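You operate a simulated robot arm through the tools that you are given. There is no shell and no other tool. Be economical: measure what you need, move in short steps, check, and stop when the job is done.

The job below is to be done with a simulated robot arm. You get a single attempt, and the scene is never put back.

## Task
Change the blue press's foil to green for the next books, wind it through and test on the grey card.
Fine: new roll from the low foil stand, gold roll onto it; one good print on the card on the bed; bed out, press on.

Only the result counts: the job must be done as asked and must still hold three seconds after the hand-in. Knocking over, shifting, dropping, spilling or breaking anything else fails it.

## Robot
A 7-joint arm with a two-finger parallel gripper on a trunk, on a base that drives. Base frame: it is fixed to the floor where the robot stands at the start and does not move with it; the origin is under the middle of the robot, x ahead of it, y to its left, z up. Readings come in m, degrees, newtons and seconds.
With the tool pointing down near the work surface it reaches from about 0.12 to 0.36 m from the robot's upright axis, wherever it stands. Its first joint turns from -115.0 to 115.0 degrees. Places, roughly: blue press [0.7, 0.5, 1]; blue press bed [0.7, 0.5, 1.1]; blue press depth knob [0.5, 0.4, 0.9]; blue press heat dial [0.6, 0.5, 1.2]; blue press lever [0.4, 0.7, 1]; blue press switch [0.6, 0.4, 1.2]; blue press winder [0.7, 0.8, 1.1]; book [0.75, 1.25, 0.25]; foil holder of the blue press [0.7, 0.2, 1.1]; foil roll [0.75, 1.5, 0.25]; grey card [1, 0.75, 0.75]; red lock of the blue press [0.6, 0.4, 1.2]; top of the blue press bed [0.7, 0.5, 1.1]; top of the low foil stand [0.9, 1.2, 0.8]. Payload 3.91 kg.
The tool frame sits at the grasp point between the pads (the TCP): z along the fingers, y along the line on which they close. The tips reach 0.03 m beyond it. The gripper opens to 0.11 m. The fingers are 0.02 m wide and 0.01 m thick; the gripper's body (0.048 by 0.112 m) begins 0.055 m behind the TCP.
Orientation is told as [roll, pitch, yaw] about the base's x, y, z axes, in that order, counted from this pose: with the fingers straight down and closing along the base's y, the tool's x points along the base's -x, its y along +y and its z along -z.

## Interface
- The arm moves only by the tool jog_arm. Its argument "steps" is a list of rows, each an object of numbers (a shift or turn left out is 0, a gripper value left out holds the last): "x", "y", "z": the shift along the base's x, y, z in units of 30 mm (1.0 is 30 mm); "wx", "wy", "wz": the turn, a rotation vector about the base's x, y, z in units of 4 degrees (1.0 is 4 degrees); "jaw": the finger opening in mm, from 0 to 110. In form: [{"x": .., "y": .., "z": .., "wx": .., "wy": .., "wz": .., "jaw": ..}, ...]. A call has 1 to 8 rows; each row shifts and turns the commanded pose from where the row before left it. A call with a number of a shift or a turn outside -1 to 1 is refused whole. Rows are played at 5 a second. More than 0.05 m and 8.6 degrees between two rows, or a gripper value outside its range, and nothing of the call is played. Where a pose cannot be reached the arm comes as near as it can. A force on the tool above 90 N (or 10 N above the force at the start of the call, whichever is more), or a blocked arm, ends the call early, and 0.2 s more pass. The fingers move at their own pace (about 0.153 m/s each) and stop on an object; they squeeze with about 37 N. The grip force told is the motor's: it shows also when the fingers shut on nothing. Time passes only in rows, and 0.2 s behind the last, so rows that do not move let the fingers close. The reply holds the time, the measured pose of the TCP, the force on the tool along the base axes, the opening and the grip force, in the units named above and with some noise, with the torque about the TCP (base axes, N m) and any sound that the robot's microphone picked up.
- Cameras (640 x 400 px; columns grow to the right, rows downward): "scene" is now at [0.203, 0.2617, 1.502]; the picture's right is [0.69, -0.73, 0.00], its down [-0.50, -0.47, -0.73] and it looks along [0.53, 0.50, -0.68] (base axes); focal length 242 px, centre (320, 200). "wrist" rides on the gripper at [0.072, 0.017, -0.103] in the tool frame; the picture's right is [-0.23, 0.97, 0.00], its down [-0.76, -0.18, -0.62] and it looks along [-0.61, -0.14, 0.78] (tool axes); focal length 222 px, centre (320, 200). There is no depth. A picture from a camera that has moved, and an enlarged one, comes with that camera's place and axes in the base frame and with its lens.
- snapshot(camera): a new picture of that camera. It takes no simulated time.
- slide_trunk(by): slides the trunk up (or, below 0, down) by that many m; the arm and the scene camera ride with it, the base frame stays. It gives what a move gives, with no picture.
- roll_base(legs): drives the robot by 1 to 6 legs, each [ahead, left, turn to the left] in m, m and degrees, along the robot's own axes; the way and the turn of a leg run together, so that a leg with both is an arc; at most 1.5 m and 180 degrees a leg. The arm and the cameras ride along, it lands a little off, and it stops where it bumps. It gives what a move gives.
- pan_tilt(pan, tilt): turns the head with the scene camera to pan (to the left, within 80 degrees either way) and tilt (down, from -29 to 69), counted from straight ahead of the robot. It gives what a move gives.
- close_up(camera, box): a new picture of the part [left, top, right, bottom] of that camera's present view, enlarged. It takes no simulated time.
- finish_job(): hands the job in; it is judged then, once.

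Go step by step. Nothing tells you exact positions but the pictures and the camera data: compare them with the known pose of the tool, close in by small moves and look again before you grip or let go. The budget is 120 turns and 78 pictures, counting those below and the enlarged ones. Unless the task says otherwise, let go and move clear before handing in, and close with one line.

The tools are called after ">>>" as a command line: name --argument value ..., lists and objects as JSON in quotes. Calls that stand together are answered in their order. jog_arm: Moves the arm, as the interface text tells. Its arguments: {"type":"object","properties":{"steps":{"type":"array"}},"required":["steps"]} The other tools are called the same way: slide_trunk (by) slides the trunk up or down; roll_base (legs) drives the base; pan_tilt (pan, tilt) turns the head that bears the scene camera; snapshot (camera) takes a picture; close_up (camera, box) takes an enlarged picture of a part of a camera's view; finish_job () hands the job in.

At the start:

```text
time: 0.0
tool_pos: [0.2749, 0.3993, 1.3535]
orientation: [0.0, 0.0, -0.1]
wrist_force: [0.3, -0.7, -0.5]
torque: [-0.01, -0.01, 0.03]
opening: 0.1101
finger_force: 0.2
trunk travel left (down, up): [-0.85, 0.14]
robot x, y, heading: [-0.0017, 0.0007, -0.0]
head pan, tilt: [43.3, 43.1]
```

scene: 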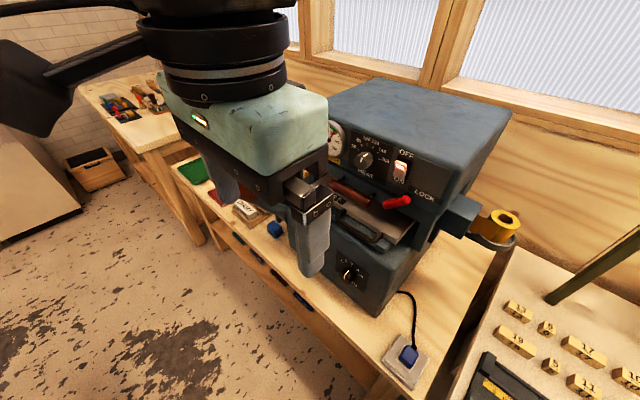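
wrist: 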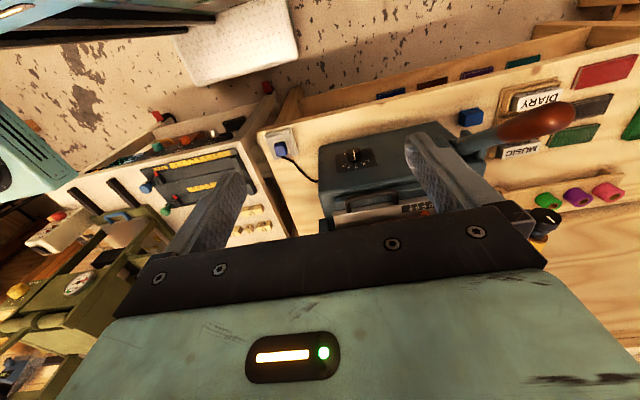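

The blue press stands ahead-left, with the gold roll on its right-hand holder. The foil stand with the green, purple and pink rolls lies to its left. I'll look closer at the panel and the stand.

>>> close_up --camera "scene" --box '[300, 80, 540, 300]'

>>> close_up --camera "wrist" --box '[300, 60, 640, 260]'

```text
1.82 times, centred on (420, 190) of scene
camera zoom: at [0.203, 0.2617, 1.502], right [0.69, -0.73, 0.0], down [-0.5, -0.47, -0.73], along [0.53, 0.5, -0.68], focal length 440 px, centre (138, 218)
```

zoom: 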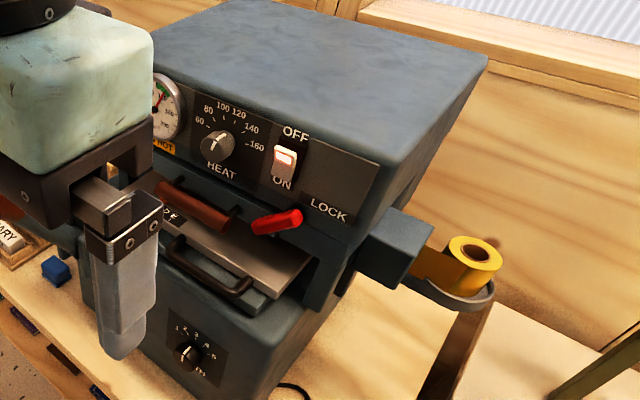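

```text
1.88 times, centred on (470, 160) of wrist
camera zoom: at [0.2025, 0.4169, 1.4563], right [0.23, 0.97, 0.0], down [0.76, -0.18, 0.62], along [0.61, -0.14, -0.78], focal length 418 px, centre (38, 275)
```

zoom: 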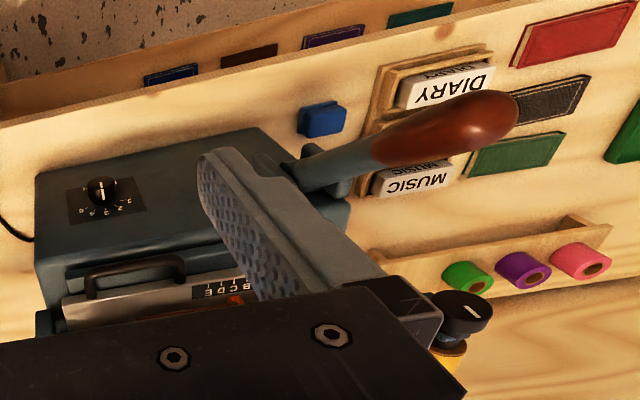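

I need a view past the arm, so I'll turn the head to the left for the stands and the card.

>>> pan_tilt --pan 70 --tilt 35

>>> snapshot --camera "scene"

```text
time: 0.9
tool_pos: [0.2754, 0.3998, 1.3525]
orientation: [0.0, 0.0, 0.0]
wrist_force: [0.9, 0.4, -0.1]
torque: [-0.03, 0.03, 0.02]
opening: 0.1102
finger_force: 0.1
trunk travel left (down, up): [-0.85, 0.14]
robot x, y, heading: [0.0005, 0.0008, -0.0]
head pan, tilt: [70.0, 35.0]
```

```text
73 pictures are left
camera scene: at [0.1729, 0.2876, 1.5141], right [0.94, -0.34, 0.0], down [-0.2, -0.54, -0.82], along [0.28, 0.77, -0.57], focal length 242 px, centre (320, 200)
```

scene: 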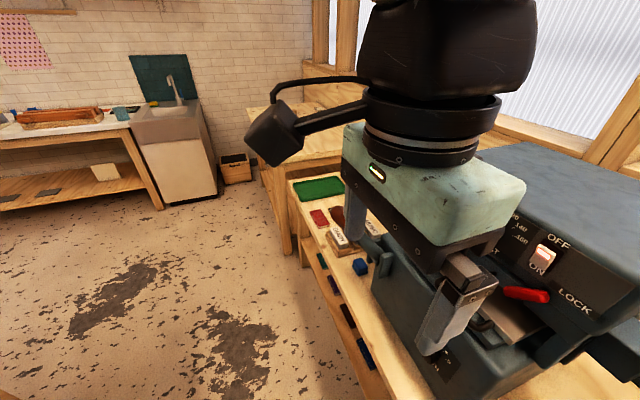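

The arm hides most things. I'll drive left along the bench to see the stand and the card area, keeping the arm up.

>>> roll_base --legs '[[-0.1, 0, 0], [0, 0.8, 0]]'

>>> pan_tilt --pan 10 --tilt 35

>>> snapshot --camera "scene"

>>> snapshot --camera "wrist"

```text
time: 5.9
tool_pos: [0.1742, 1.199, 1.3522]
orientation: [-0.1, 0.0, 0.3]
wrist_force: [0.4, -0.8, -0.4]
torque: [-0.02, 0.0, 0.02]
opening: 0.1099
finger_force: 0.1
trunk travel left (down, up): [-0.85, 0.14]
robot x, y, heading: [-0.1019, 0.8015, 0.1]
head pan, tilt: [70.0, 35.0]
```

```text
time: 7.2
tool_pos: [0.1749, 1.198, 1.3527]
orientation: [0.1, 0.1, 0.2]
wrist_force: [-0.6, -0.3, 0.6]
torque: [-0.02, -0.03, -0.01]
opening: 0.11
finger_force: 0.1
trunk travel left (down, up): [-0.85, 0.14]
robot x, y, heading: [-0.1036, 0.7976, -0.0]
head pan, tilt: [10.0, 35.0]
```

```text
72 pictures are left
camera scene: at [0.1285, 1.0179, 1.5141], right [0.18, -0.98, 0.0], down [-0.56, -0.1, -0.82], along [0.81, 0.15, -0.57], focal length 242 px, centre (320, 200)
```

scene: 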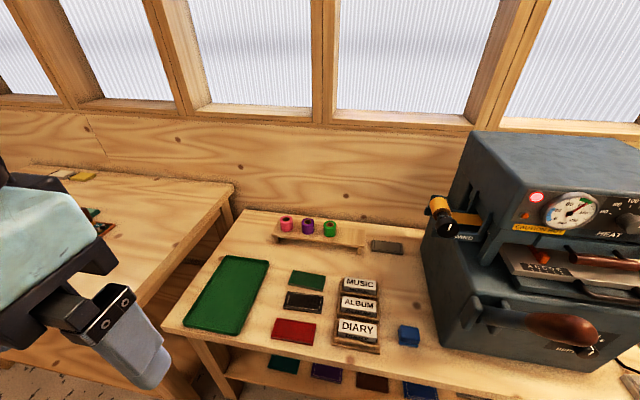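

```text
71 pictures are left
camera wrist: at [0.1009, 1.2144, 1.4563], right [0.22, 0.97, 0.0], down [0.76, -0.18, 0.62], along [0.61, -0.14, -0.78], focal length 222 px, centre (320, 200)
```

wrist: 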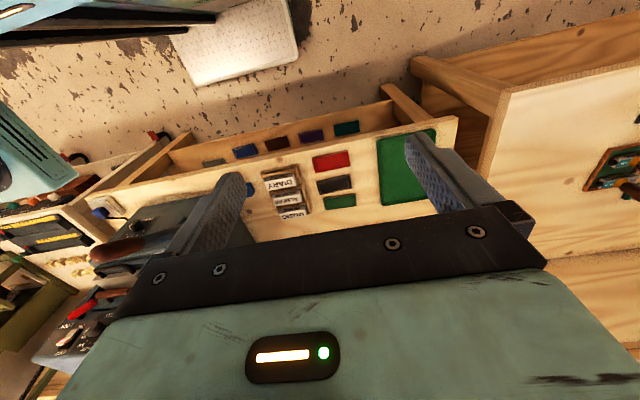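

Now the bench is visible. I'll zoom in on the stand, the card and the press front.

>>> close_up --camera "scene" --box '[250, 195, 430, 300]'

>>> close_up --camera "scene" --box '[420, 130, 640, 380]'

```text
3.56 times, centred on (340, 248) of scene
camera zoom: at [0.1285, 1.0179, 1.5141], right [0.18, -0.98, 0.0], down [-0.56, -0.1, -0.82], along [0.81, 0.15, -0.57], focal length 861 px, centre (249, 31)
```

zoom: 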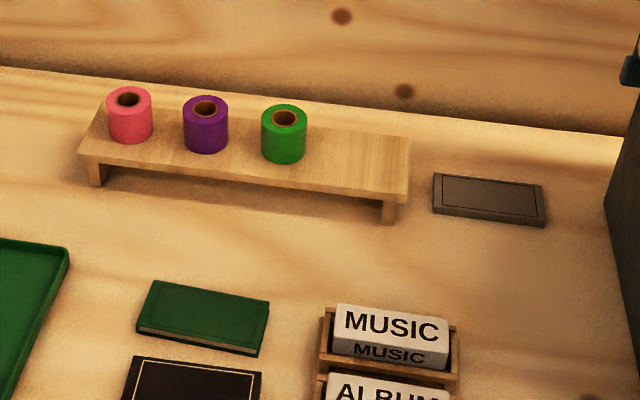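

```text
1.60 times, centred on (530, 255) of scene
camera zoom: at [0.1285, 1.0179, 1.5141], right [0.18, -0.98, 0.0], down [-0.56, -0.1, -0.82], along [0.81, 0.15, -0.57], focal length 388 px, centre (-16, 112)
```

zoom: 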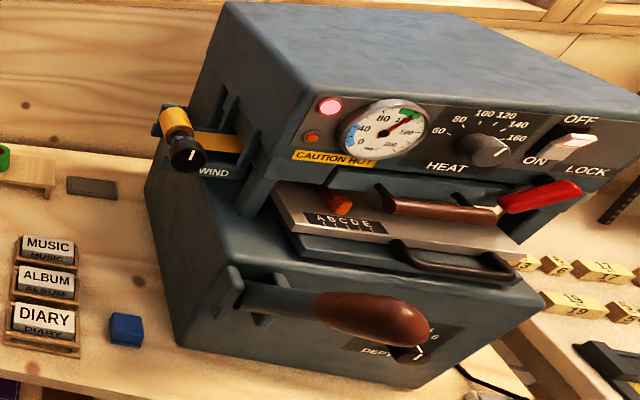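

I'll test the reach by moving the tool straight ahead over the empty bench at this height.

>>> jog_arm --steps '[{"x": 1}, {"x": 1}, {"x": 1}, {"x": 1}, {"x": 1}, {"x": 1}, {"x": 1}, {"x": 1}]'

>>> jog_arm --steps '[{"x": 1}, {"x": 1}, {"x": 1}, {"x": 1}, {"x": 1}, {"x": 1}, {"x": 1}, {"x": 1}]'

>>> snapshot --camera "scene"

```text
time: 9.0
tool_pos: [0.4135, 1.1975, 1.3535]
orientation: [0.0, 0.0, 0.2]
wrist_force: [0.0, 1.2, 0.1]
torque: [-0.01, -0.03, -0.01]
opening: 0.1096
finger_force: 0.0
trunk travel left (down, up): [-0.85, 0.14]
robot x, y, heading: [-0.0991, 0.7944, 0.3]
head pan, tilt: [10.0, 35.0]
```

```text
time: 10.8
tool_pos: [0.601, 1.1533, 1.3293]
orientation: [0.0, 0.0, 0.2]
wrist_force: [-1.9, 0.0, 0.3]
torque: [-0.03, -0.01, 0.0]
opening: 0.1099
finger_force: 0.0
out of reach, approached as far as the arm can: row 5, 6, 7, 8
trunk travel left (down, up): [-0.85, 0.14]
robot x, y, heading: [-0.1029, 0.795, 0.0]
head pan, tilt: [10.0, 35.0]
```

```text
68 pictures are left
camera scene: at [0.1281, 1.0181, 1.5141], right [0.18, -0.98, 0.0], down [-0.56, -0.1, -0.82], along [0.81, 0.15, -0.57], focal length 242 px, centre (320, 200)
```

scene: 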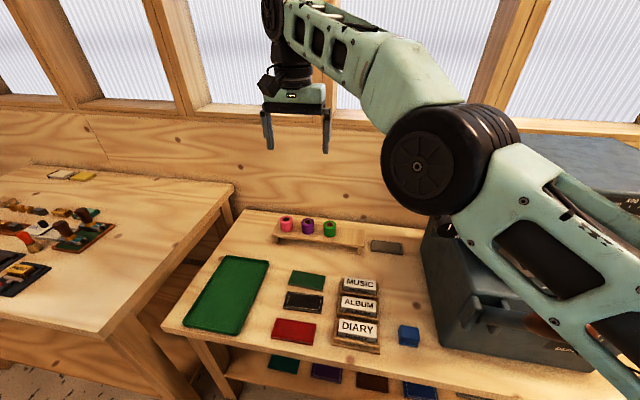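

The tool reached (0.60, 1.15), about 0.79 m from the robot's middle, so the shoulder is at the middle and the reach is good. Next I'll retract the arm to the robot's right front and drive to where the press panel and holder can be seen.

>>> jog_arm --steps '[{"x": -1}, {"x": -1}, {"x": -1}, {"x": -1, "y": -0.5}, {"x": -1, "y": -0.5}, {"x": -1, "y": -0.5}, {"x": -1, "y": -1}, {"x": -1, "y": -1}]'

>>> jog_arm --steps '[{"x": -1, "y": -1}, {"x": -1, "y": -1}, {"x": -1, "y": -1}, {"x": -1, "y": -1}, {"y": -1}, {"y": -1}, {"y": -1}, {"y": -1}]'

>>> jog_arm --steps '[{"y": -1}, {"y": -1}, {"y": -1}, {"y": -1}, {"y": -1}, {"y": -1}]'

>>> snapshot --camera "scene"

```text
time: 12.6
tool_pos: [0.6028, 1.1521, 1.3284]
orientation: [0.0, 0.1, 0.3]
wrist_force: [0.6, -0.1, -0.4]
torque: [-0.02, -0.02, 0.01]
opening: 0.1099
finger_force: 0.0
out of reach, approached as far as the arm can: row 1, 2, 3, 4, 5, 6, 7, 8
trunk travel left (down, up): [-0.85, 0.14]
robot x, y, heading: [-0.1009, 0.7957, 0.1]
head pan, tilt: [10.0, 35.0]
```

```text
time: 14.4
tool_pos: [0.6029, 1.152, 1.3277]
orientation: [0.0, 0.0, 0.2]
wrist_force: [0.1, -0.2, -0.1]
torque: [-0.02, -0.02, 0.0]
opening: 0.11
finger_force: 0.1
out of reach, approached as far as the arm can: row 1, 2, 3, 4, 5, 6, 7, 8
trunk travel left (down, up): [-0.85, 0.14]
robot x, y, heading: [-0.1061, 0.7915, 0.2]
head pan, tilt: [10.0, 35.0]
```

```text
time: 15.8
tool_pos: [0.6027, 1.1524, 1.3288]
orientation: [0.0, 0.0, 0.2]
wrist_force: [-1.0, -0.4, -1.1]
torque: [0.01, 0.0, -0.02]
opening: 0.1098
finger_force: 0.1
out of reach, approached as far as the arm can: row 1, 2, 3, 4, 5, 6
trunk travel left (down, up): [-0.85, 0.14]
robot x, y, heading: [-0.0994, 0.7983, 0.2]
head pan, tilt: [10.0, 35.0]
```

```text
67 pictures are left
camera scene: at [0.1286, 1.0178, 1.5141], right [0.18, -0.98, 0.0], down [-0.56, -0.1, -0.82], along [0.81, 0.14, -0.57], focal length 242 px, centre (320, 200)
```

scene: 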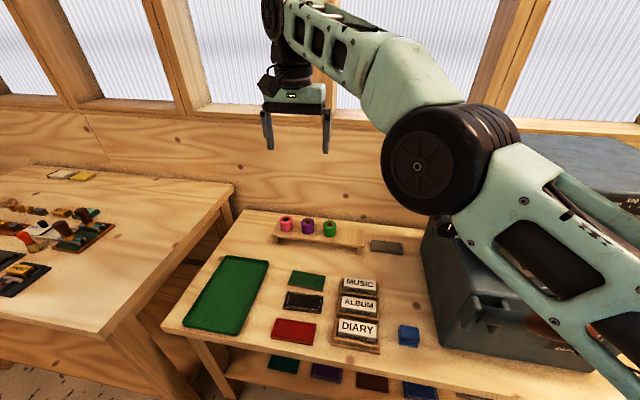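

The arm sits at a stretch limit and the retraction was refused. I'll try other directions to free it.

>>> jog_arm --steps '[{"z": -1}, {"z": -1}, {"z": -1}, {"x": -1, "z": -0.5}]'

>>> jog_arm --steps '[{"x": -1}, {"x": -1}, {"x": -1}, {"x": -1}]'

```text
time: 16.8
tool_pos: [0.6037, 1.1849, 1.2352]
orientation: [0.1, 0.0, 0.0]
wrist_force: [0.8, -0.6, 0.6]
torque: [0.01, -0.01, -0.02]
opening: 0.1097
finger_force: 0.1
out of reach, approached as far as the arm can: row 1, 2, 3, 4
trunk travel left (down, up): [-0.85, 0.14]
robot x, y, heading: [-0.0992, 0.7975, 0.5]
head pan, tilt: [10.0, 35.0]
```

```text
time: 17.8
tool_pos: [0.5309, 1.241, 1.2529]
orientation: [-0.1, 0.0, 0.1]
wrist_force: [0.8, -0.1, 0.4]
torque: [-0.01, 0.01, -0.01]
opening: 0.1101
finger_force: 0.0
out of reach, approached as far as the arm can: row 1, 2, 3, 4
trunk travel left (down, up): [-0.85, 0.14]
robot x, y, heading: [-0.0994, 0.7979, 0.2]
head pan, tilt: [10.0, 35.0]
```

>>> jog_arm --steps '[{"x": -1}, {"x": -1}, {"x": -1}, {"x": -1}, {"x": -1}, {"x": -1}]'

>>> snapshot --camera "scene"

```text
time: 19.2
tool_pos: [0.3918, 1.3119, 1.2754]
orientation: [0.0, 0.1, 0.0]
wrist_force: [0.6, 0.5, -0.4]
torque: [0.01, 0.03, -0.02]
opening: 0.1102
finger_force: 0.1
out of reach, approached as far as the arm can: row 1, 2, 3, 4, 5, 6
trunk travel left (down, up): [-0.85, 0.14]
robot x, y, heading: [-0.1041, 0.799, 0.1]
head pan, tilt: [10.0, 35.0]
```

```text
66 pictures are left
camera scene: at [0.1289, 1.0176, 1.5141], right [0.18, -0.98, 0.0], down [-0.56, -0.1, -0.82], along [0.81, 0.14, -0.57], focal length 242 px, centre (320, 200)
```

scene: 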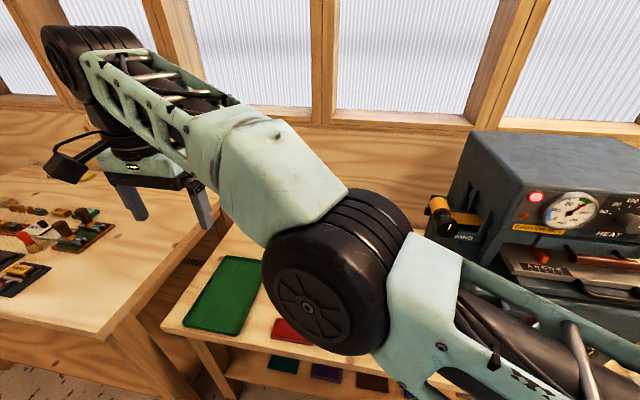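

>>> jog_arm --steps '[{"y": -1}, {"y": -1}]'

>>> jog_arm --steps '[{"z": 1}, {"z": 1}]'

>>> jog_arm --steps '[{"x": -1}, {"x": -1}, {"x": -1}, {"x": -1}]'

```text
time: 19.8
tool_pos: [0.4127, 1.2991, 1.292]
orientation: [0.0, 0.0, 0.2]
wrist_force: [-0.3, 0.2, 0.7]
torque: [0.02, 0.01, 0.0]
opening: 0.1101
finger_force: 0.1
out of reach, approached as far as the arm can: row 1, 2
trunk travel left (down, up): [-0.85, 0.14]
robot x, y, heading: [-0.1011, 0.796, 0.1]
head pan, tilt: [10.0, 35.0]
```

```text
time: 20.4
tool_pos: [0.4059, 1.2826, 1.3445]
orientation: [0.0, 0.1, 0.1]
wrist_force: [-0.3, -0.1, 0.2]
torque: [0.01, 0.02, -0.02]
opening: 0.1103
finger_force: 0.1
out of reach, approached as far as the arm can: row 1, 2
trunk travel left (down, up): [-0.85, 0.14]
robot x, y, heading: [-0.1002, 0.7953, 0.2]
head pan, tilt: [10.0, 35.0]
```

```text
time: 21.4
tool_pos: [0.2959, 1.3143, 1.3583]
orientation: [0.0, 0.0, 0.1]
wrist_force: [0.4, 0.0, 0.1]
torque: [0.01, 0.05, 0.03]
opening: 0.11
finger_force: 0.1
out of reach, approached as far as the arm can: row 1, 2, 3, 4
trunk travel left (down, up): [-0.85, 0.14]
robot x, y, heading: [-0.1009, 0.7944, 0.2]
head pan, tilt: [10.0, 35.0]
```

>>> jog_arm --steps '[{"wz": 1}, {"wz": 1}, {"wz": 1}]'

>>> jog_arm --steps '[{"x": -1, "y": -1}, {"x": -1, "y": -1}]'

>>> jog_arm --steps '[{"x": -1}, {"x": -1}, {"x": -1}, {"x": -1}]'

>>> snapshot --camera "scene"

```text
time: 22.2
tool_pos: [0.2949, 1.3139, 1.3586]
orientation: [0.0, 0.0, 12.3]
wrist_force: [0.4, 0.4, 0.0]
torque: [-0.02, 0.01, 0.0]
opening: 0.1099
finger_force: 0.0
trunk travel left (down, up): [-0.85, 0.14]
robot x, y, heading: [-0.1031, 0.7944, 0.3]
head pan, tilt: [10.0, 35.0]
```

```text
time: 22.8
tool_pos: [0.2618, 1.3148, 1.3771]
orientation: [-0.1, 0.1, 12.1]
wrist_force: [-0.3, -1.2, -0.2]
torque: [0.0, 0.0, 0.04]
opening: 0.1103
finger_force: 0.1
out of reach, approached as far as the arm can: row 1, 2
trunk travel left (down, up): [-0.85, 0.14]
robot x, y, heading: [-0.1003, 0.7997, 0.3]
head pan, tilt: [10.0, 35.0]
```

```text
time: 24.0
tool_pos: [0.1832, 1.3268, 1.3724]
orientation: [-0.7, 0.2, 9.6]
wrist_force: [-1.1, 0.7, 0.3]
torque: [0.02, -0.02, -0.03]
opening: 0.1102
finger_force: 0.0
out of reach, approached as far as the arm can: row 1, 2, 3
trunk travel left (down, up): [-0.85, 0.14]
robot x, y, heading: [-0.1023, 0.7969, 0.1]
head pan, tilt: [10.0, 35.0]
stopped in row 4: the arm was blocked; the commanded pose is now the measured one
```

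```text
65 pictures are left
camera scene: at [0.1287, 1.0175, 1.5141], right [0.17, -0.98, 0.0], down [-0.56, -0.1, -0.82], along [0.81, 0.14, -0.57], focal length 242 px, centre (320, 200)
```

scene: 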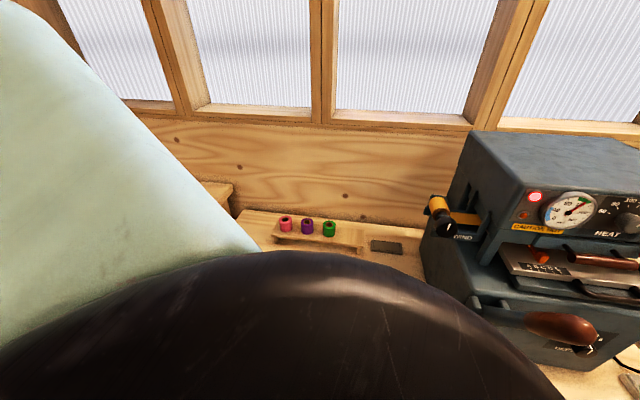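

The elbow has come up against the head on the near side. I'll raise the trunk, move back out, and swing the arm to the right instead.

>>> slide_trunk --by 0.12

>>> jog_arm --steps '[{"x": 1}, {"x": 1}, {"x": 1}, {"x": 1}, {"x": 1}, {"x": 1}]'

>>> jog_arm --steps '[{"x": 0.5, "y": -1}, {"x": 0.5, "y": -1}, {"y": -1}, {"y": -1}, {"y": -1}, {"y": -1}, {"y": -1}, {"y": -1}]'

```text
time: 25.5
tool_pos: [0.1826, 1.3269, 1.493]
orientation: [-0.7, 0.1, 9.6]
wrist_force: [0.6, -0.8, 0.4]
torque: [0.03, 0.03, 0.02]
opening: 0.11
finger_force: 0.0
trunk travel left (down, up): [-0.97, 0.02]
robot x, y, heading: [-0.102, 0.7959, 0.2]
head pan, tilt: [10.0, 35.0]
```

```text
time: 26.9
tool_pos: [0.348, 1.2904, 1.4905]
orientation: [-0.7, 0.1, 9.8]
wrist_force: [-0.3, 1.1, -0.8]
torque: [0.03, -0.02, 0.01]
opening: 0.11
finger_force: 0.1
out of reach, approached as far as the arm can: row 2, 3, 4, 5, 6
trunk travel left (down, up): [-0.97, 0.02]
robot x, y, heading: [-0.1013, 0.7982, 0.5]
head pan, tilt: [10.0, 35.0]
```

```text
time: 28.7
tool_pos: [0.4059, 1.1257, 1.5103]
orientation: [-0.7, 0.0, 9.8]
wrist_force: [-0.3, 0.7, -0.1]
torque: [-0.01, 0.03, -0.01]
opening: 0.1099
finger_force: 0.0
out of reach, approached as far as the arm can: row 1, 2, 3, 4
trunk travel left (down, up): [-0.97, 0.02]
robot x, y, heading: [-0.0987, 0.7957, 0.2]
head pan, tilt: [10.0, 35.0]
```

>>> jog_arm --steps '[{"y": -1}, {"y": -1}, {"y": -1}, {"y": -1}, {"y": -1}, {"y": -1}, {"y": -1}, {"y": -1}]'

>>> jog_arm --steps '[{"y": -1}, {"y": -1}, {"y": -1}, {"y": -1}, {"y": -1}, {"y": -1}, {"y": -1}, {"y": -1}]'

>>> snapshot --camera "scene"

```text
time: 30.5
tool_pos: [0.4062, 0.8863, 1.511]
orientation: [-0.6, 0.1, 9.8]
wrist_force: [-0.5, -0.3, -0.6]
torque: [-0.01, -0.03, -0.03]
opening: 0.1099
finger_force: 0.0
trunk travel left (down, up): [-0.97, 0.02]
robot x, y, heading: [-0.1026, 0.7985, 0.2]
head pan, tilt: [10.0, 35.0]
```

```text
time: 32.3
tool_pos: [0.4073, 0.6484, 1.5085]
orientation: [-0.7, 0.1, 9.8]
wrist_force: [-0.1, -0.5, -0.2]
torque: [-0.01, 0.01, 0.01]
opening: 0.1101
finger_force: 0.1
trunk travel left (down, up): [-0.97, 0.02]
robot x, y, heading: [-0.0988, 0.7946, 0.2]
head pan, tilt: [10.0, 35.0]
```

```text
64 pictures are left
camera scene: at [0.1286, 1.0179, 1.6341], right [0.18, -0.98, 0.0], down [-0.56, -0.1, -0.82], along [0.81, 0.14, -0.57], focal length 242 px, centre (320, 200)
```

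scene: 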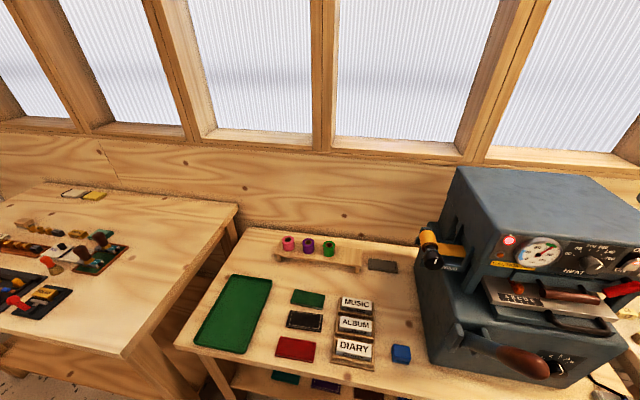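

The arm is free again, at the right front. I'll drive right by about 0.45 m and look at the press panel and holder.

>>> roll_base --legs '[[0, -0.45, 0]]'

>>> pan_tilt --pan -10 --tilt 40

>>> snapshot --camera "scene"

>>> close_up --camera "scene" --box '[280, 130, 520, 280]'

```text
time: 35.0
tool_pos: [0.4109, 0.2074, 1.5099]
orientation: [-0.6, 0.1, 9.8]
wrist_force: [0.4, -0.9, -0.3]
torque: [0.01, -0.05, 0.01]
opening: 0.1101
finger_force: 0.0
trunk travel left (down, up): [-0.97, 0.02]
robot x, y, heading: [-0.0984, 0.3563, 0.3]
head pan, tilt: [10.0, 35.0]
```

```text
time: 35.8
tool_pos: [0.4104, 0.2076, 1.5092]
orientation: [-0.7, 0.1, 9.9]
wrist_force: [0.0, -0.3, -0.4]
torque: [-0.02, 0.01, 0.04]
opening: 0.1101
finger_force: 0.1
trunk travel left (down, up): [-0.97, 0.02]
robot x, y, heading: [-0.1029, 0.3576, 0.4]
head pan, tilt: [-10.0, 40.0]
```

```text
63 pictures are left
camera scene: at [0.1272, 0.5476, 1.6266], right [-0.17, -0.99, 0.0], down [-0.63, 0.11, -0.77], along [0.76, -0.13, -0.64], focal length 242 px, centre (320, 200)
```

scene: 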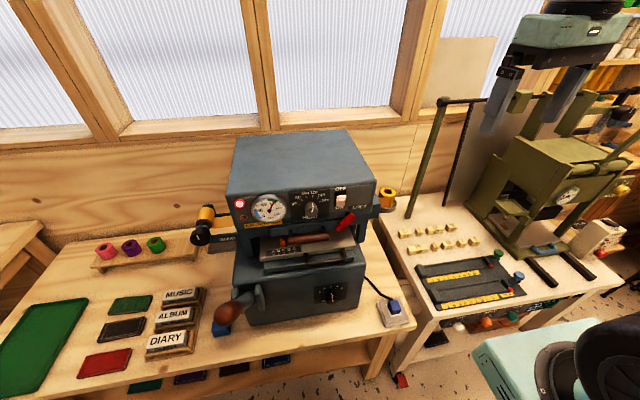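

```text
2.67 times, centred on (400, 205) of scene
camera zoom: at [0.1272, 0.5476, 1.6266], right [-0.17, -0.99, 0.0], down [-0.63, 0.11, -0.77], along [0.76, -0.13, -0.64], focal length 646 px, centre (107, 187)
```

zoom: 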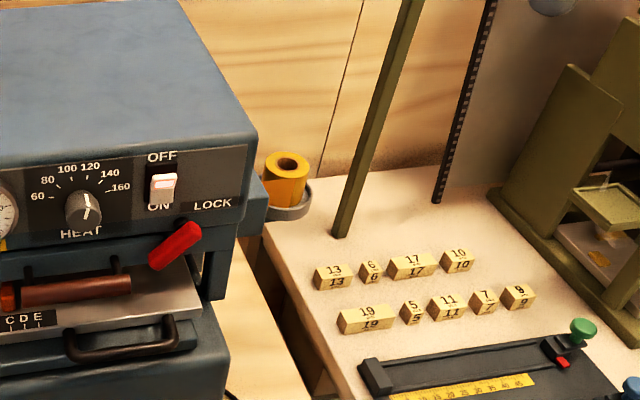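

>>> close_up --camera "scene" --box '[190, 180, 370, 310]'

>>> close_up --camera "scene" --box '[190, 180, 290, 255]'

```text
3.08 times, centred on (280, 245) of scene
camera zoom: at [0.1272, 0.5476, 1.6266], right [-0.17, -0.99, 0.0], down [-0.63, 0.11, -0.77], along [0.76, -0.13, -0.64], focal length 745 px, centre (443, 62)
```

zoom: 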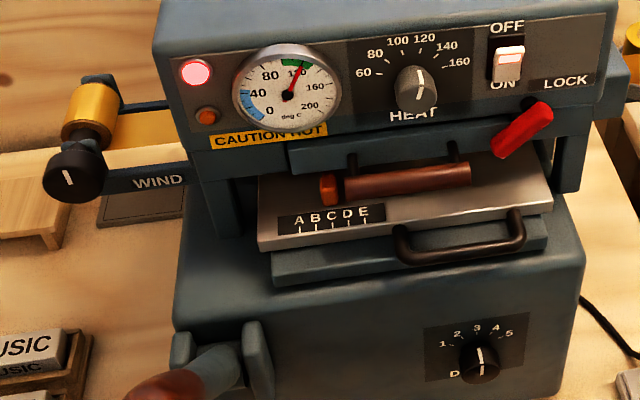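

```text
5.33 times, centred on (240, 218) of scene
camera zoom: at [0.1272, 0.5476, 1.6266], right [-0.17, -0.99, 0.0], down [-0.63, 0.11, -0.77], along [0.76, -0.13, -0.64], focal length 1292 px, centre (747, 107)
```

zoom: 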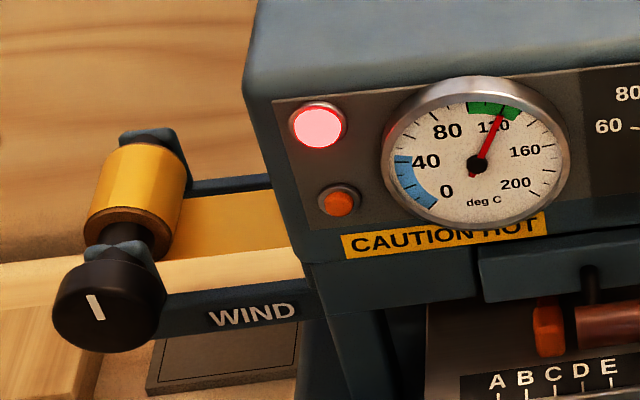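

I have the layout now. The gauge reads about 123 in the green band, the switch is ON, and the gold roll sits at about (0.73, 0.21, 1.1). I'll check the base clearance to the bench by looking steeply down.

>>> pan_tilt --pan -20 --tilt 69

>>> snapshot --camera "scene"

```text
time: 36.8
tool_pos: [0.4105, 0.2072, 1.5079]
orientation: [-0.6, 0.1, 9.8]
wrist_force: [-1.2, 0.0, -0.1]
torque: [-0.01, 0.0, -0.02]
opening: 0.11
finger_force: 0.0
trunk travel left (down, up): [-0.97, 0.02]
robot x, y, heading: [-0.0997, 0.3558, 0.0]
head pan, tilt: [-20.0, 68.8]
```

```text
59 pictures are left
camera scene: at [0.0961, 0.5431, 1.5905], right [-0.34, -0.94, 0.0], down [-0.88, 0.32, -0.36], along [0.34, -0.12, -0.93], focal length 242 px, centre (320, 200)
```

scene: 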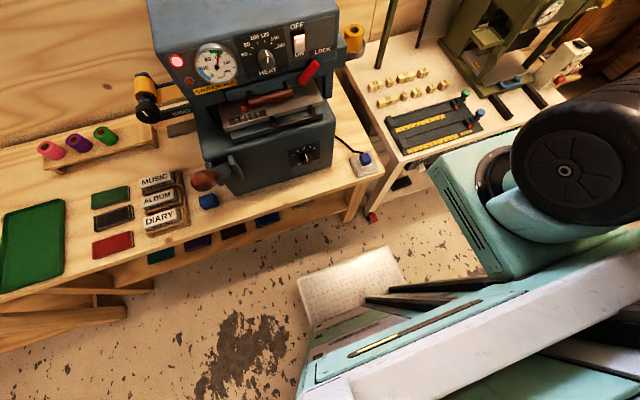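

The base front lies about 0.29 m ahead of its middle, so I can advance to x≈0.05 safely. I'll go there and look at the gold roll with the wrist camera.

>>> roll_base --legs '[[0.14, -0.1, 0]]'

>>> pan_tilt --pan -15 --tilt 45

>>> jog_arm --steps '[{"wz": -1, "z": -0.8}, {"wz": -1, "z": -0.8}, {"wz": -0.45, "wx": 0.15, "z": -0.7}, {}]'

>>> snapshot --camera "wrist"

>>> snapshot --camera "scene"

```text
time: 38.2
tool_pos: [0.5498, 0.1057, 1.5087]
orientation: [-0.7, 0.1, 9.7]
wrist_force: [0.0, 0.6, -0.1]
torque: [0.03, -0.01, 0.0]
opening: 0.1097
finger_force: 0.1
trunk travel left (down, up): [-0.97, 0.02]
robot x, y, heading: [0.0421, 0.2562, -0.0]
head pan, tilt: [-20.0, 68.8]
```

```text
time: 39.1
tool_pos: [0.5502, 0.1042, 1.5097]
orientation: [-0.7, 0.1, 9.7]
wrist_force: [0.2, -0.1, 0.5]
torque: [0.0, 0.02, -0.05]
opening: 0.1099
finger_force: 0.0
trunk travel left (down, up): [-0.97, 0.02]
robot x, y, heading: [0.0406, 0.254, -0.0]
head pan, tilt: [-15.0, 45.0]
```

```text
time: 40.1
tool_pos: [0.5503, 0.1048, 1.4396]
orientation: [-0.1, 0.0, -0.1]
wrist_force: [0.5, -1.0, -0.5]
torque: [-0.01, -0.01, -0.02]
opening: 0.11
finger_force: 0.0
trunk travel left (down, up): [-0.97, 0.02]
robot x, y, heading: [0.0411, 0.2537, 0.1]
head pan, tilt: [-15.0, 45.0]
```

```text
58 pictures are left
camera wrist: at [0.4772, 0.1222, 1.5431], right [0.23, 0.97, 0.0], down [0.76, -0.18, 0.62], along [0.61, -0.14, -0.78], focal length 222 px, centre (320, 200)
```

wrist: 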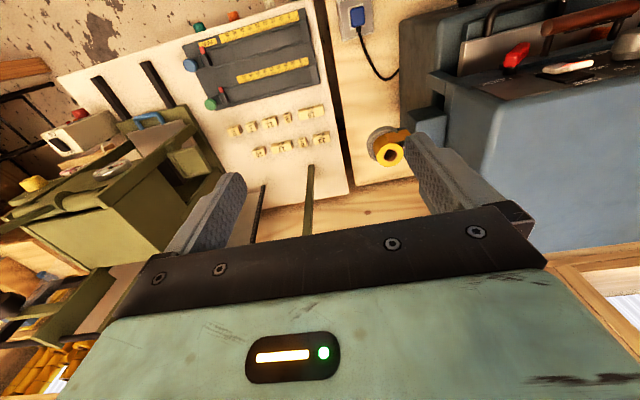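

```text
57 pictures are left
camera scene: at [0.2624, 0.4393, 1.6193], right [-0.26, -0.97, 0.0], down [-0.68, 0.18, -0.71], along [0.68, -0.18, -0.71], focal length 242 px, centre (320, 200)
```

scene: 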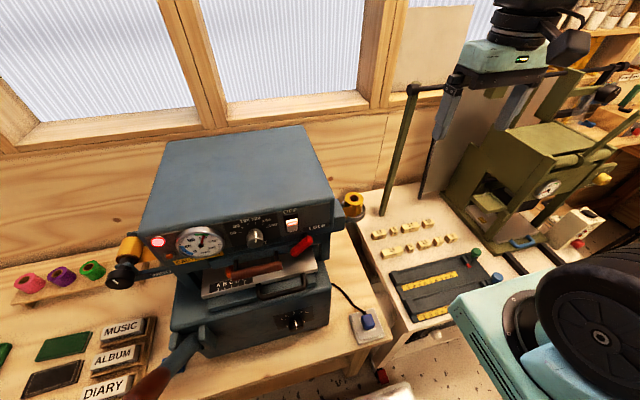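

Triangulating the two pictures puts the top of the gold roll at about (0.723, 0.219, 1.11). I'll zoom in on its holder.

>>> close_up --camera "wrist" --box '[350, 90, 460, 190]'

>>> close_up --camera "scene" --box '[320, 170, 390, 240]'

```text
4.00 times, centred on (405, 140) of wrist
camera zoom: at [0.4772, 0.1222, 1.5431], right [0.23, 0.97, 0.0], down [0.76, -0.18, 0.62], along [0.61, -0.14, -0.78], focal length 888 px, centre (-20, 440)
```

zoom: 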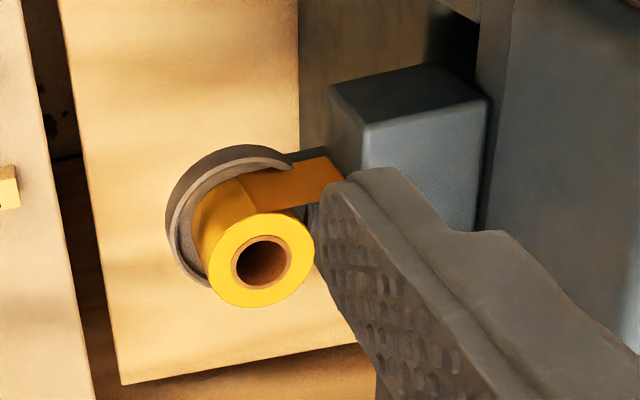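

```text
5.71 times, centred on (355, 205) of scene
camera zoom: at [0.2624, 0.4393, 1.6193], right [-0.26, -0.97, 0.0], down [-0.68, 0.18, -0.71], along [0.68, -0.18, -0.71], focal length 1384 px, centre (120, 171)
```

zoom: 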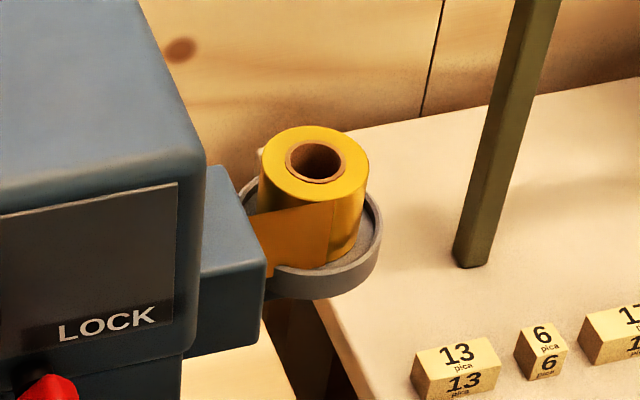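

The roll is about 55 mm across and 44 mm tall, sitting in a dish. The tape leaves its front side toward the press. I'll shift right a bit, lower the trunk, and turn the gripper 90° so it closes along x, front to back.

>>> roll_base --legs '[[0, -0.14, 0]]'

>>> slide_trunk --by -0.2

>>> jog_arm --steps '[{"wz": 1, "y": 0.5}, {"wz": 1, "y": 0.5}, {"wz": 1, "y": 0.5}, {"wz": 1, "y": 0.5}, {"wz": 1, "y": 0.5}, {"wz": 1, "y": 0.5}, {"wz": 1, "y": 0.5}, {"wz": 1, "y": 0.5}]'

>>> jog_arm --steps '[{"wz": 1}, {"wz": 1}, {"wz": 1}, {"wz": 1}, {"wz": 1}, {"wz": 1}, {"wz": 1}, {"wz": 1}]'

>>> jog_arm --steps '[{"wz": 1}, {"wz": 1}, {"wz": 1}, {"wz": 1}, {"wz": 1}, {"wz": 1}, {"wz": 0.5}]'

>>> snapshot --camera "scene"

```text
time: 41.4
tool_pos: [0.5486, -0.0352, 1.441]
orientation: [-0.1, 0.0, -0.1]
wrist_force: [0.5, 0.7, 0.5]
torque: [-0.06, 0.0, 0.0]
opening: 0.11
finger_force: 0.1
trunk travel left (down, up): [-0.97, 0.02]
robot x, y, heading: [0.0406, 0.1131, 0.1]
head pan, tilt: [-15.0, 45.0]
```

```text
time: 43.6
tool_pos: [0.5498, -0.0365, 1.2397]
orientation: [0.0, 0.0, -0.1]
wrist_force: [-0.7, -0.3, -0.8]
torque: [0.01, 0.01, 0.0]
opening: 0.1099
finger_force: 0.0
trunk travel left (down, up): [-0.77, 0.22]
robot x, y, heading: [0.0404, 0.1158, 0.2]
head pan, tilt: [-15.0, 45.0]
```

```text
time: 45.4
tool_pos: [0.5479, 0.0834, 1.2395]
orientation: [-0.2, 0.1, 31.9]
wrist_force: [-0.1, -1.5, -0.6]
torque: [-0.01, 0.0, 0.02]
opening: 0.11
finger_force: 0.1
trunk travel left (down, up): [-0.77, 0.22]
robot x, y, heading: [0.0389, 0.1135, -0.2]
head pan, tilt: [-15.0, 45.0]
```

```text
time: 47.2
tool_pos: [0.5481, 0.0829, 1.2394]
orientation: [-0.1, 0.2, 64.0]
wrist_force: [0.2, 0.7, 0.5]
torque: [0.0, 0.0, 0.01]
opening: 0.1102
finger_force: 0.1
trunk travel left (down, up): [-0.77, 0.22]
robot x, y, heading: [0.0441, 0.1182, 0.2]
head pan, tilt: [-15.0, 45.0]
```

```text
time: 48.8
tool_pos: [0.5498, 0.0842, 1.2395]
orientation: [0.0, 0.1, 89.9]
wrist_force: [0.2, -0.1, 0.4]
torque: [0.05, 0.01, 0.0]
opening: 0.11
finger_force: 0.1
trunk travel left (down, up): [-0.77, 0.22]
robot x, y, heading: [0.041, 0.118, 0.2]
head pan, tilt: [-15.0, 45.0]
```

```text
54 pictures are left
camera scene: at [0.2625, 0.2987, 1.4193], right [-0.26, -0.97, 0.0], down [-0.68, 0.18, -0.71], along [0.68, -0.18, -0.71], focal length 242 px, centre (320, 200)
```

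scene: 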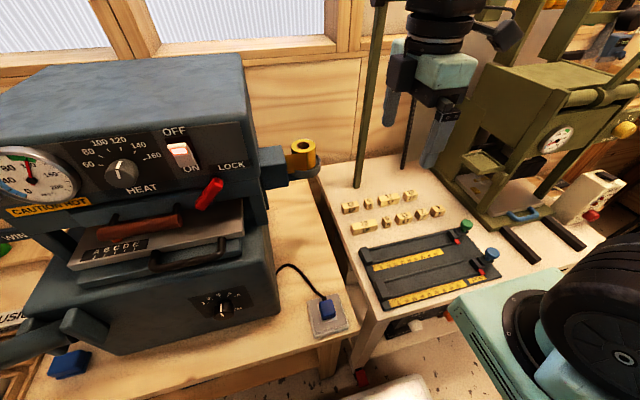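

The gripper is turned. The roll shows at (0.728, 0.216) again, so I'll move above it: x first, then y.

>>> jog_arm --steps '[{"x": 1}, {"x": 1}, {"x": 1}, {"x": 1}, {"x": 1}, {"x": 0.9}]'

>>> jog_arm --steps '[{"y": 1}, {"y": 1}, {"y": 1}, {"y": 1}, {"y": 0.4}]'

>>> snapshot --camera "wrist"

>>> close_up --camera "scene" --box '[240, 40, 400, 200]'

```text
time: 50.2
tool_pos: [0.725, 0.0838, 1.2394]
orientation: [-0.1, 0.1, 90.0]
wrist_force: [-0.3, 0.1, -0.2]
torque: [0.03, -0.02, -0.01]
opening: 0.11
finger_force: 0.0
trunk travel left (down, up): [-0.77, 0.22]
robot x, y, heading: [0.0402, 0.1169, -0.2]
head pan, tilt: [-15.0, 45.0]
```

```text
time: 51.4
tool_pos: [0.7262, 0.2169, 1.2428]
orientation: [-0.2, 0.0, 89.9]
wrist_force: [0.7, -0.2, -0.1]
torque: [0.0, 0.02, -0.01]
opening: 0.1101
finger_force: 0.1
trunk travel left (down, up): [-0.77, 0.22]
robot x, y, heading: [0.0418, 0.1152, -0.1]
head pan, tilt: [-15.0, 45.0]
```

```text
53 pictures are left
camera wrist: at [0.7089, 0.1435, 1.3455], right [-0.97, 0.23, 0.0], down [0.18, 0.76, 0.62], along [0.14, 0.61, -0.78], focal length 222 px, centre (320, 200)
```

wrist: 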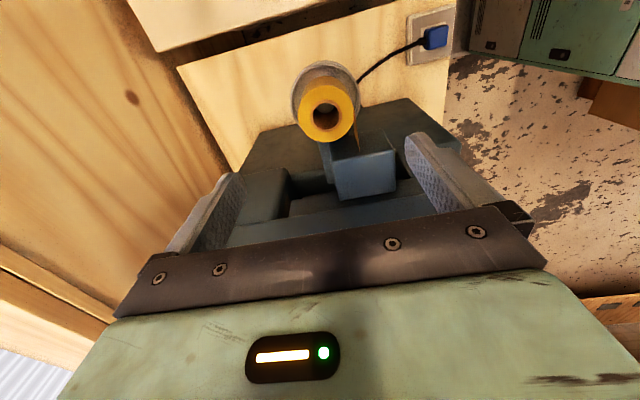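

```text
2.50 times, centred on (320, 120) of scene
camera zoom: at [0.2625, 0.2985, 1.4193], right [-0.26, -0.97, 0.0], down [-0.68, 0.18, -0.71], along [0.68, -0.18, -0.71], focal length 606 px, centre (320, 400)
```

zoom: 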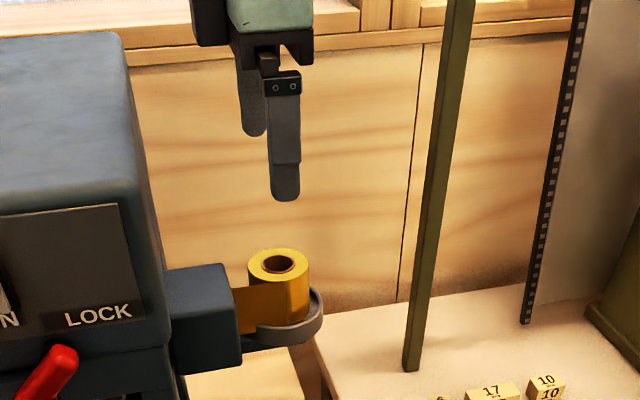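

The gripper is over the roll. I'll trim x by −3 mm and descend so the tips stay just above the dish rim.

>>> jog_arm --steps '[{"x": -0.12, "z": -1}, {"z": -1}, {"z": -1}, {"z": -0.7}, {}]'

>>> close_up --camera "scene" --box '[240, 60, 380, 200]'

>>> snapshot --camera "wrist"

```text
time: 52.6
tool_pos: [0.7228, 0.2152, 1.1288]
orientation: [-0.1, 0.1, 89.9]
wrist_force: [0.0, 0.1, -0.8]
torque: [0.01, -0.03, -0.02]
opening: 0.1101
finger_force: 0.0
trunk travel left (down, up): [-0.77, 0.22]
robot x, y, heading: [0.0429, 0.1145, 0.2]
head pan, tilt: [-15.0, 45.0]
```

```text
2.86 times, centred on (310, 130) of scene
camera zoom: at [0.2625, 0.2987, 1.4193], right [-0.26, -0.97, 0.0], down [-0.68, 0.18, -0.71], along [0.68, -0.18, -0.71], focal length 692 px, centre (349, 400)
```

zoom: 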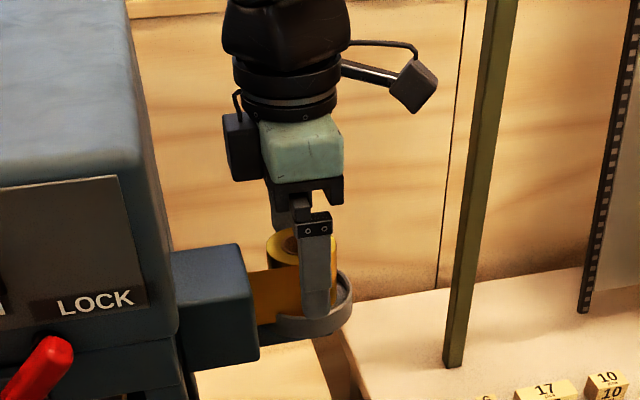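

```text
50 pictures are left
camera wrist: at [0.7056, 0.1437, 1.2324], right [-0.97, 0.23, 0.0], down [0.18, 0.76, 0.62], along [0.14, 0.61, -0.78], focal length 222 px, centre (320, 200)
```

wrist: 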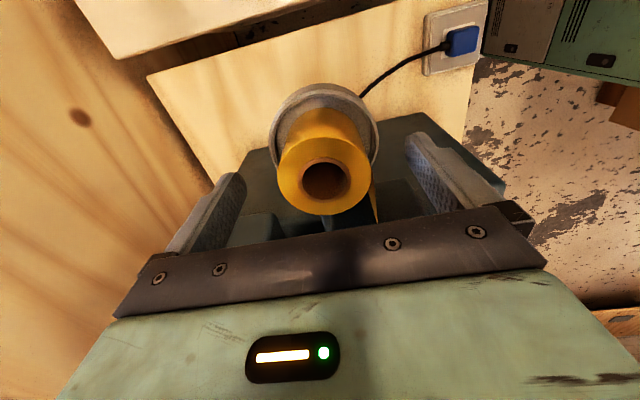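

The roll is centred between the fingers. I'll lower a little more, close, then lift.

>>> jog_arm --steps '[{"z": -0.4, "y": 0.1}, {"jaw": 90}, {"jaw": 70}, {"jaw": 40}, {}, {}]'

>>> jog_arm --steps '[{"z": 0.3}, {"z": 0.5}, {"z": 1}, {"z": 1}]'

>>> snapshot --camera "scene"

```text
time: 54.0
tool_pos: [0.7227, 0.2188, 1.1173]
orientation: [-0.1, 0.0, 89.8]
wrist_force: [1.2, -0.5, 1.6]
torque: [0.02, 0.0, 0.0]
opening: 0.0542
finger_force: 37.1
trunk travel left (down, up): [-0.77, 0.22]
robot x, y, heading: [0.0392, 0.1132, 0.0]
head pan, tilt: [-15.0, 45.0]
```

```text
time: 55.0
tool_pos: [0.7239, 0.2195, 1.1999]
orientation: [-0.1, 0.1, 89.9]
wrist_force: [1.3, 0.5, -1.0]
torque: [0.0, 0.01, 0.02]
opening: 0.0539
finger_force: 36.6
trunk travel left (down, up): [-0.77, 0.22]
robot x, y, heading: [0.0406, 0.1122, 0.3]
head pan, tilt: [-15.0, 45.0]
```

```text
49 pictures are left
camera scene: at [0.2628, 0.2988, 1.4192], right [-0.26, -0.97, 0.0], down [-0.68, 0.18, -0.71], along [0.68, -0.18, -0.71], focal length 242 px, centre (320, 200)
```

scene: 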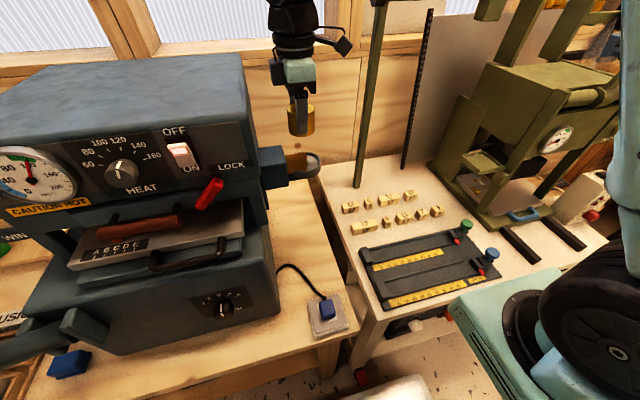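

I have the gold roll. I'll look at the empty dish, then retract.

>>> close_up --camera "scene" --box '[240, 60, 350, 200]'

>>> jog_arm --steps '[{"z": 1}, {"z": 1}, {"z": 1}, {"y": -1}, {"y": -1}, {"y": -1}, {"y": -1}, {"y": -1, "x": -1}]'

>>> jog_arm --steps '[{"x": -1}, {"x": -1}, {"x": -1}, {"x": -1}, {"x": -1}, {"x": -1}, {"x": -1}]'

```text
2.86 times, centred on (295, 130) of scene
camera zoom: at [0.2628, 0.2988, 1.4192], right [-0.26, -0.97, 0.0], down [-0.68, 0.18, -0.71], along [0.68, -0.18, -0.71], focal length 692 px, centre (391, 400)
```

zoom: 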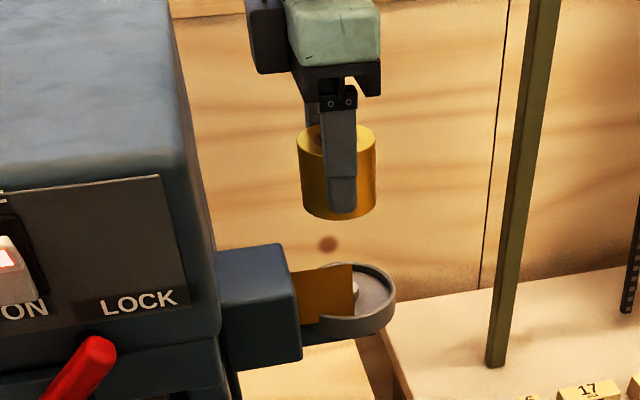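

```text
time: 56.8
tool_pos: [0.694, 0.0697, 1.2909]
orientation: [-0.2, 0.2, 90.0]
wrist_force: [1.3, 0.4, -1.4]
torque: [-0.01, 0.07, 0.0]
opening: 0.0542
finger_force: 36.9
trunk travel left (down, up): [-0.77, 0.22]
robot x, y, heading: [0.0412, 0.1155, 0.1]
head pan, tilt: [-15.0, 45.0]
```

```text
time: 58.4
tool_pos: [0.5011, 0.0698, 1.2893]
orientation: [0.0, 0.1, 89.7]
wrist_force: [0.7, 0.0, -1.3]
torque: [-0.01, 0.0, 0.03]
opening: 0.054
finger_force: 37.5
out of reach, approached as far as the arm can: row 7
trunk travel left (down, up): [-0.77, 0.22]
robot x, y, heading: [0.0415, 0.1139, -0.1]
head pan, tilt: [-15.0, 45.0]
```

A gold tail stays in the press and the dish has a short centre peg. The stand's free spot is near (0.91, 1.03). To reach that far I'll bring the robot in sideways, facing +y with the bench on its right, so I back off, drive left, turn, and approach.

>>> roll_base --legs '[[-0.36, 0, 0], [0, 0.93, 0], [0, 0, 90], [0, -0.3, 0]]'

>>> pan_tilt --pan -70 --tilt 55

>>> snapshot --camera "scene"

```text
time: 60.5
tool_pos: [0.1957, 0.0666, 1.2882]
orientation: [-0.1, 0.1, 89.7]
wrist_force: [-0.4, 0.1, -1.1]
torque: [0.03, -0.03, 0.0]
opening: 0.0541
finger_force: 37.4
trunk travel left (down, up): [-0.77, 0.22]
robot x, y, heading: [-0.2646, 0.1111, -0.3]
head pan, tilt: [-15.0, 45.0]
stopped in leg 1: the robot was blocked; the commanded pose is now the measured one
```

```text
time: 61.8
tool_pos: [0.1964, 0.0666, 1.2876]
orientation: [-0.1, 0.1, 89.8]
wrist_force: [-0.2, 0.3, -1.3]
torque: [-0.01, -0.02, 0.01]
opening: 0.0542
finger_force: 37.1
trunk travel left (down, up): [-0.77, 0.22]
robot x, y, heading: [-0.2646, 0.1137, -0.1]
head pan, tilt: [-70.0, 55.0]
```

```text
47 pictures are left
camera scene: at [-0.0954, 0.2501, 1.4058], right [-0.94, -0.34, 0.0], down [-0.28, 0.77, -0.57], along [0.2, -0.54, -0.82], focal length 242 px, centre (320, 200)
```

scene: 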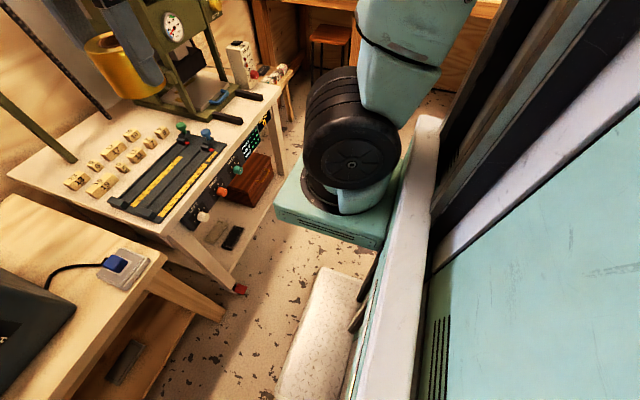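

The base bumped something behind at about x = −0.26. The arm's shoulder also sits well forward on the base, so facing the bench will reach after all. I'll see what is behind before moving on.

>>> pan_tilt --pan 80 --tilt 45

>>> snapshot --camera "scene"

```text
time: 64.1
tool_pos: [0.1956, 0.0673, 1.2878]
orientation: [-0.1, -0.1, 89.8]
wrist_force: [0.2, 0.2, -1.5]
torque: [-0.01, -0.03, 0.01]
opening: 0.0539
finger_force: 36.6
trunk travel left (down, up): [-0.77, 0.22]
robot x, y, heading: [-0.2602, 0.1096, 0.1]
head pan, tilt: [80.0, 45.0]
```

```text
46 pictures are left
camera scene: at [-0.1058, 0.3979, 1.4192], right [0.98, -0.18, 0.0], down [-0.12, -0.7, -0.71], along [0.12, 0.7, -0.71], focal length 242 px, centre (320, 200)
```

scene: 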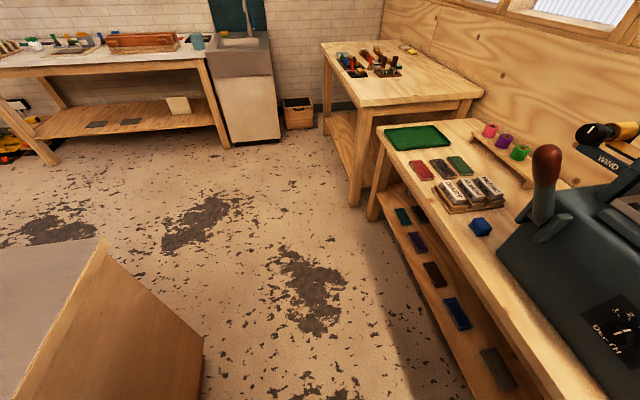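

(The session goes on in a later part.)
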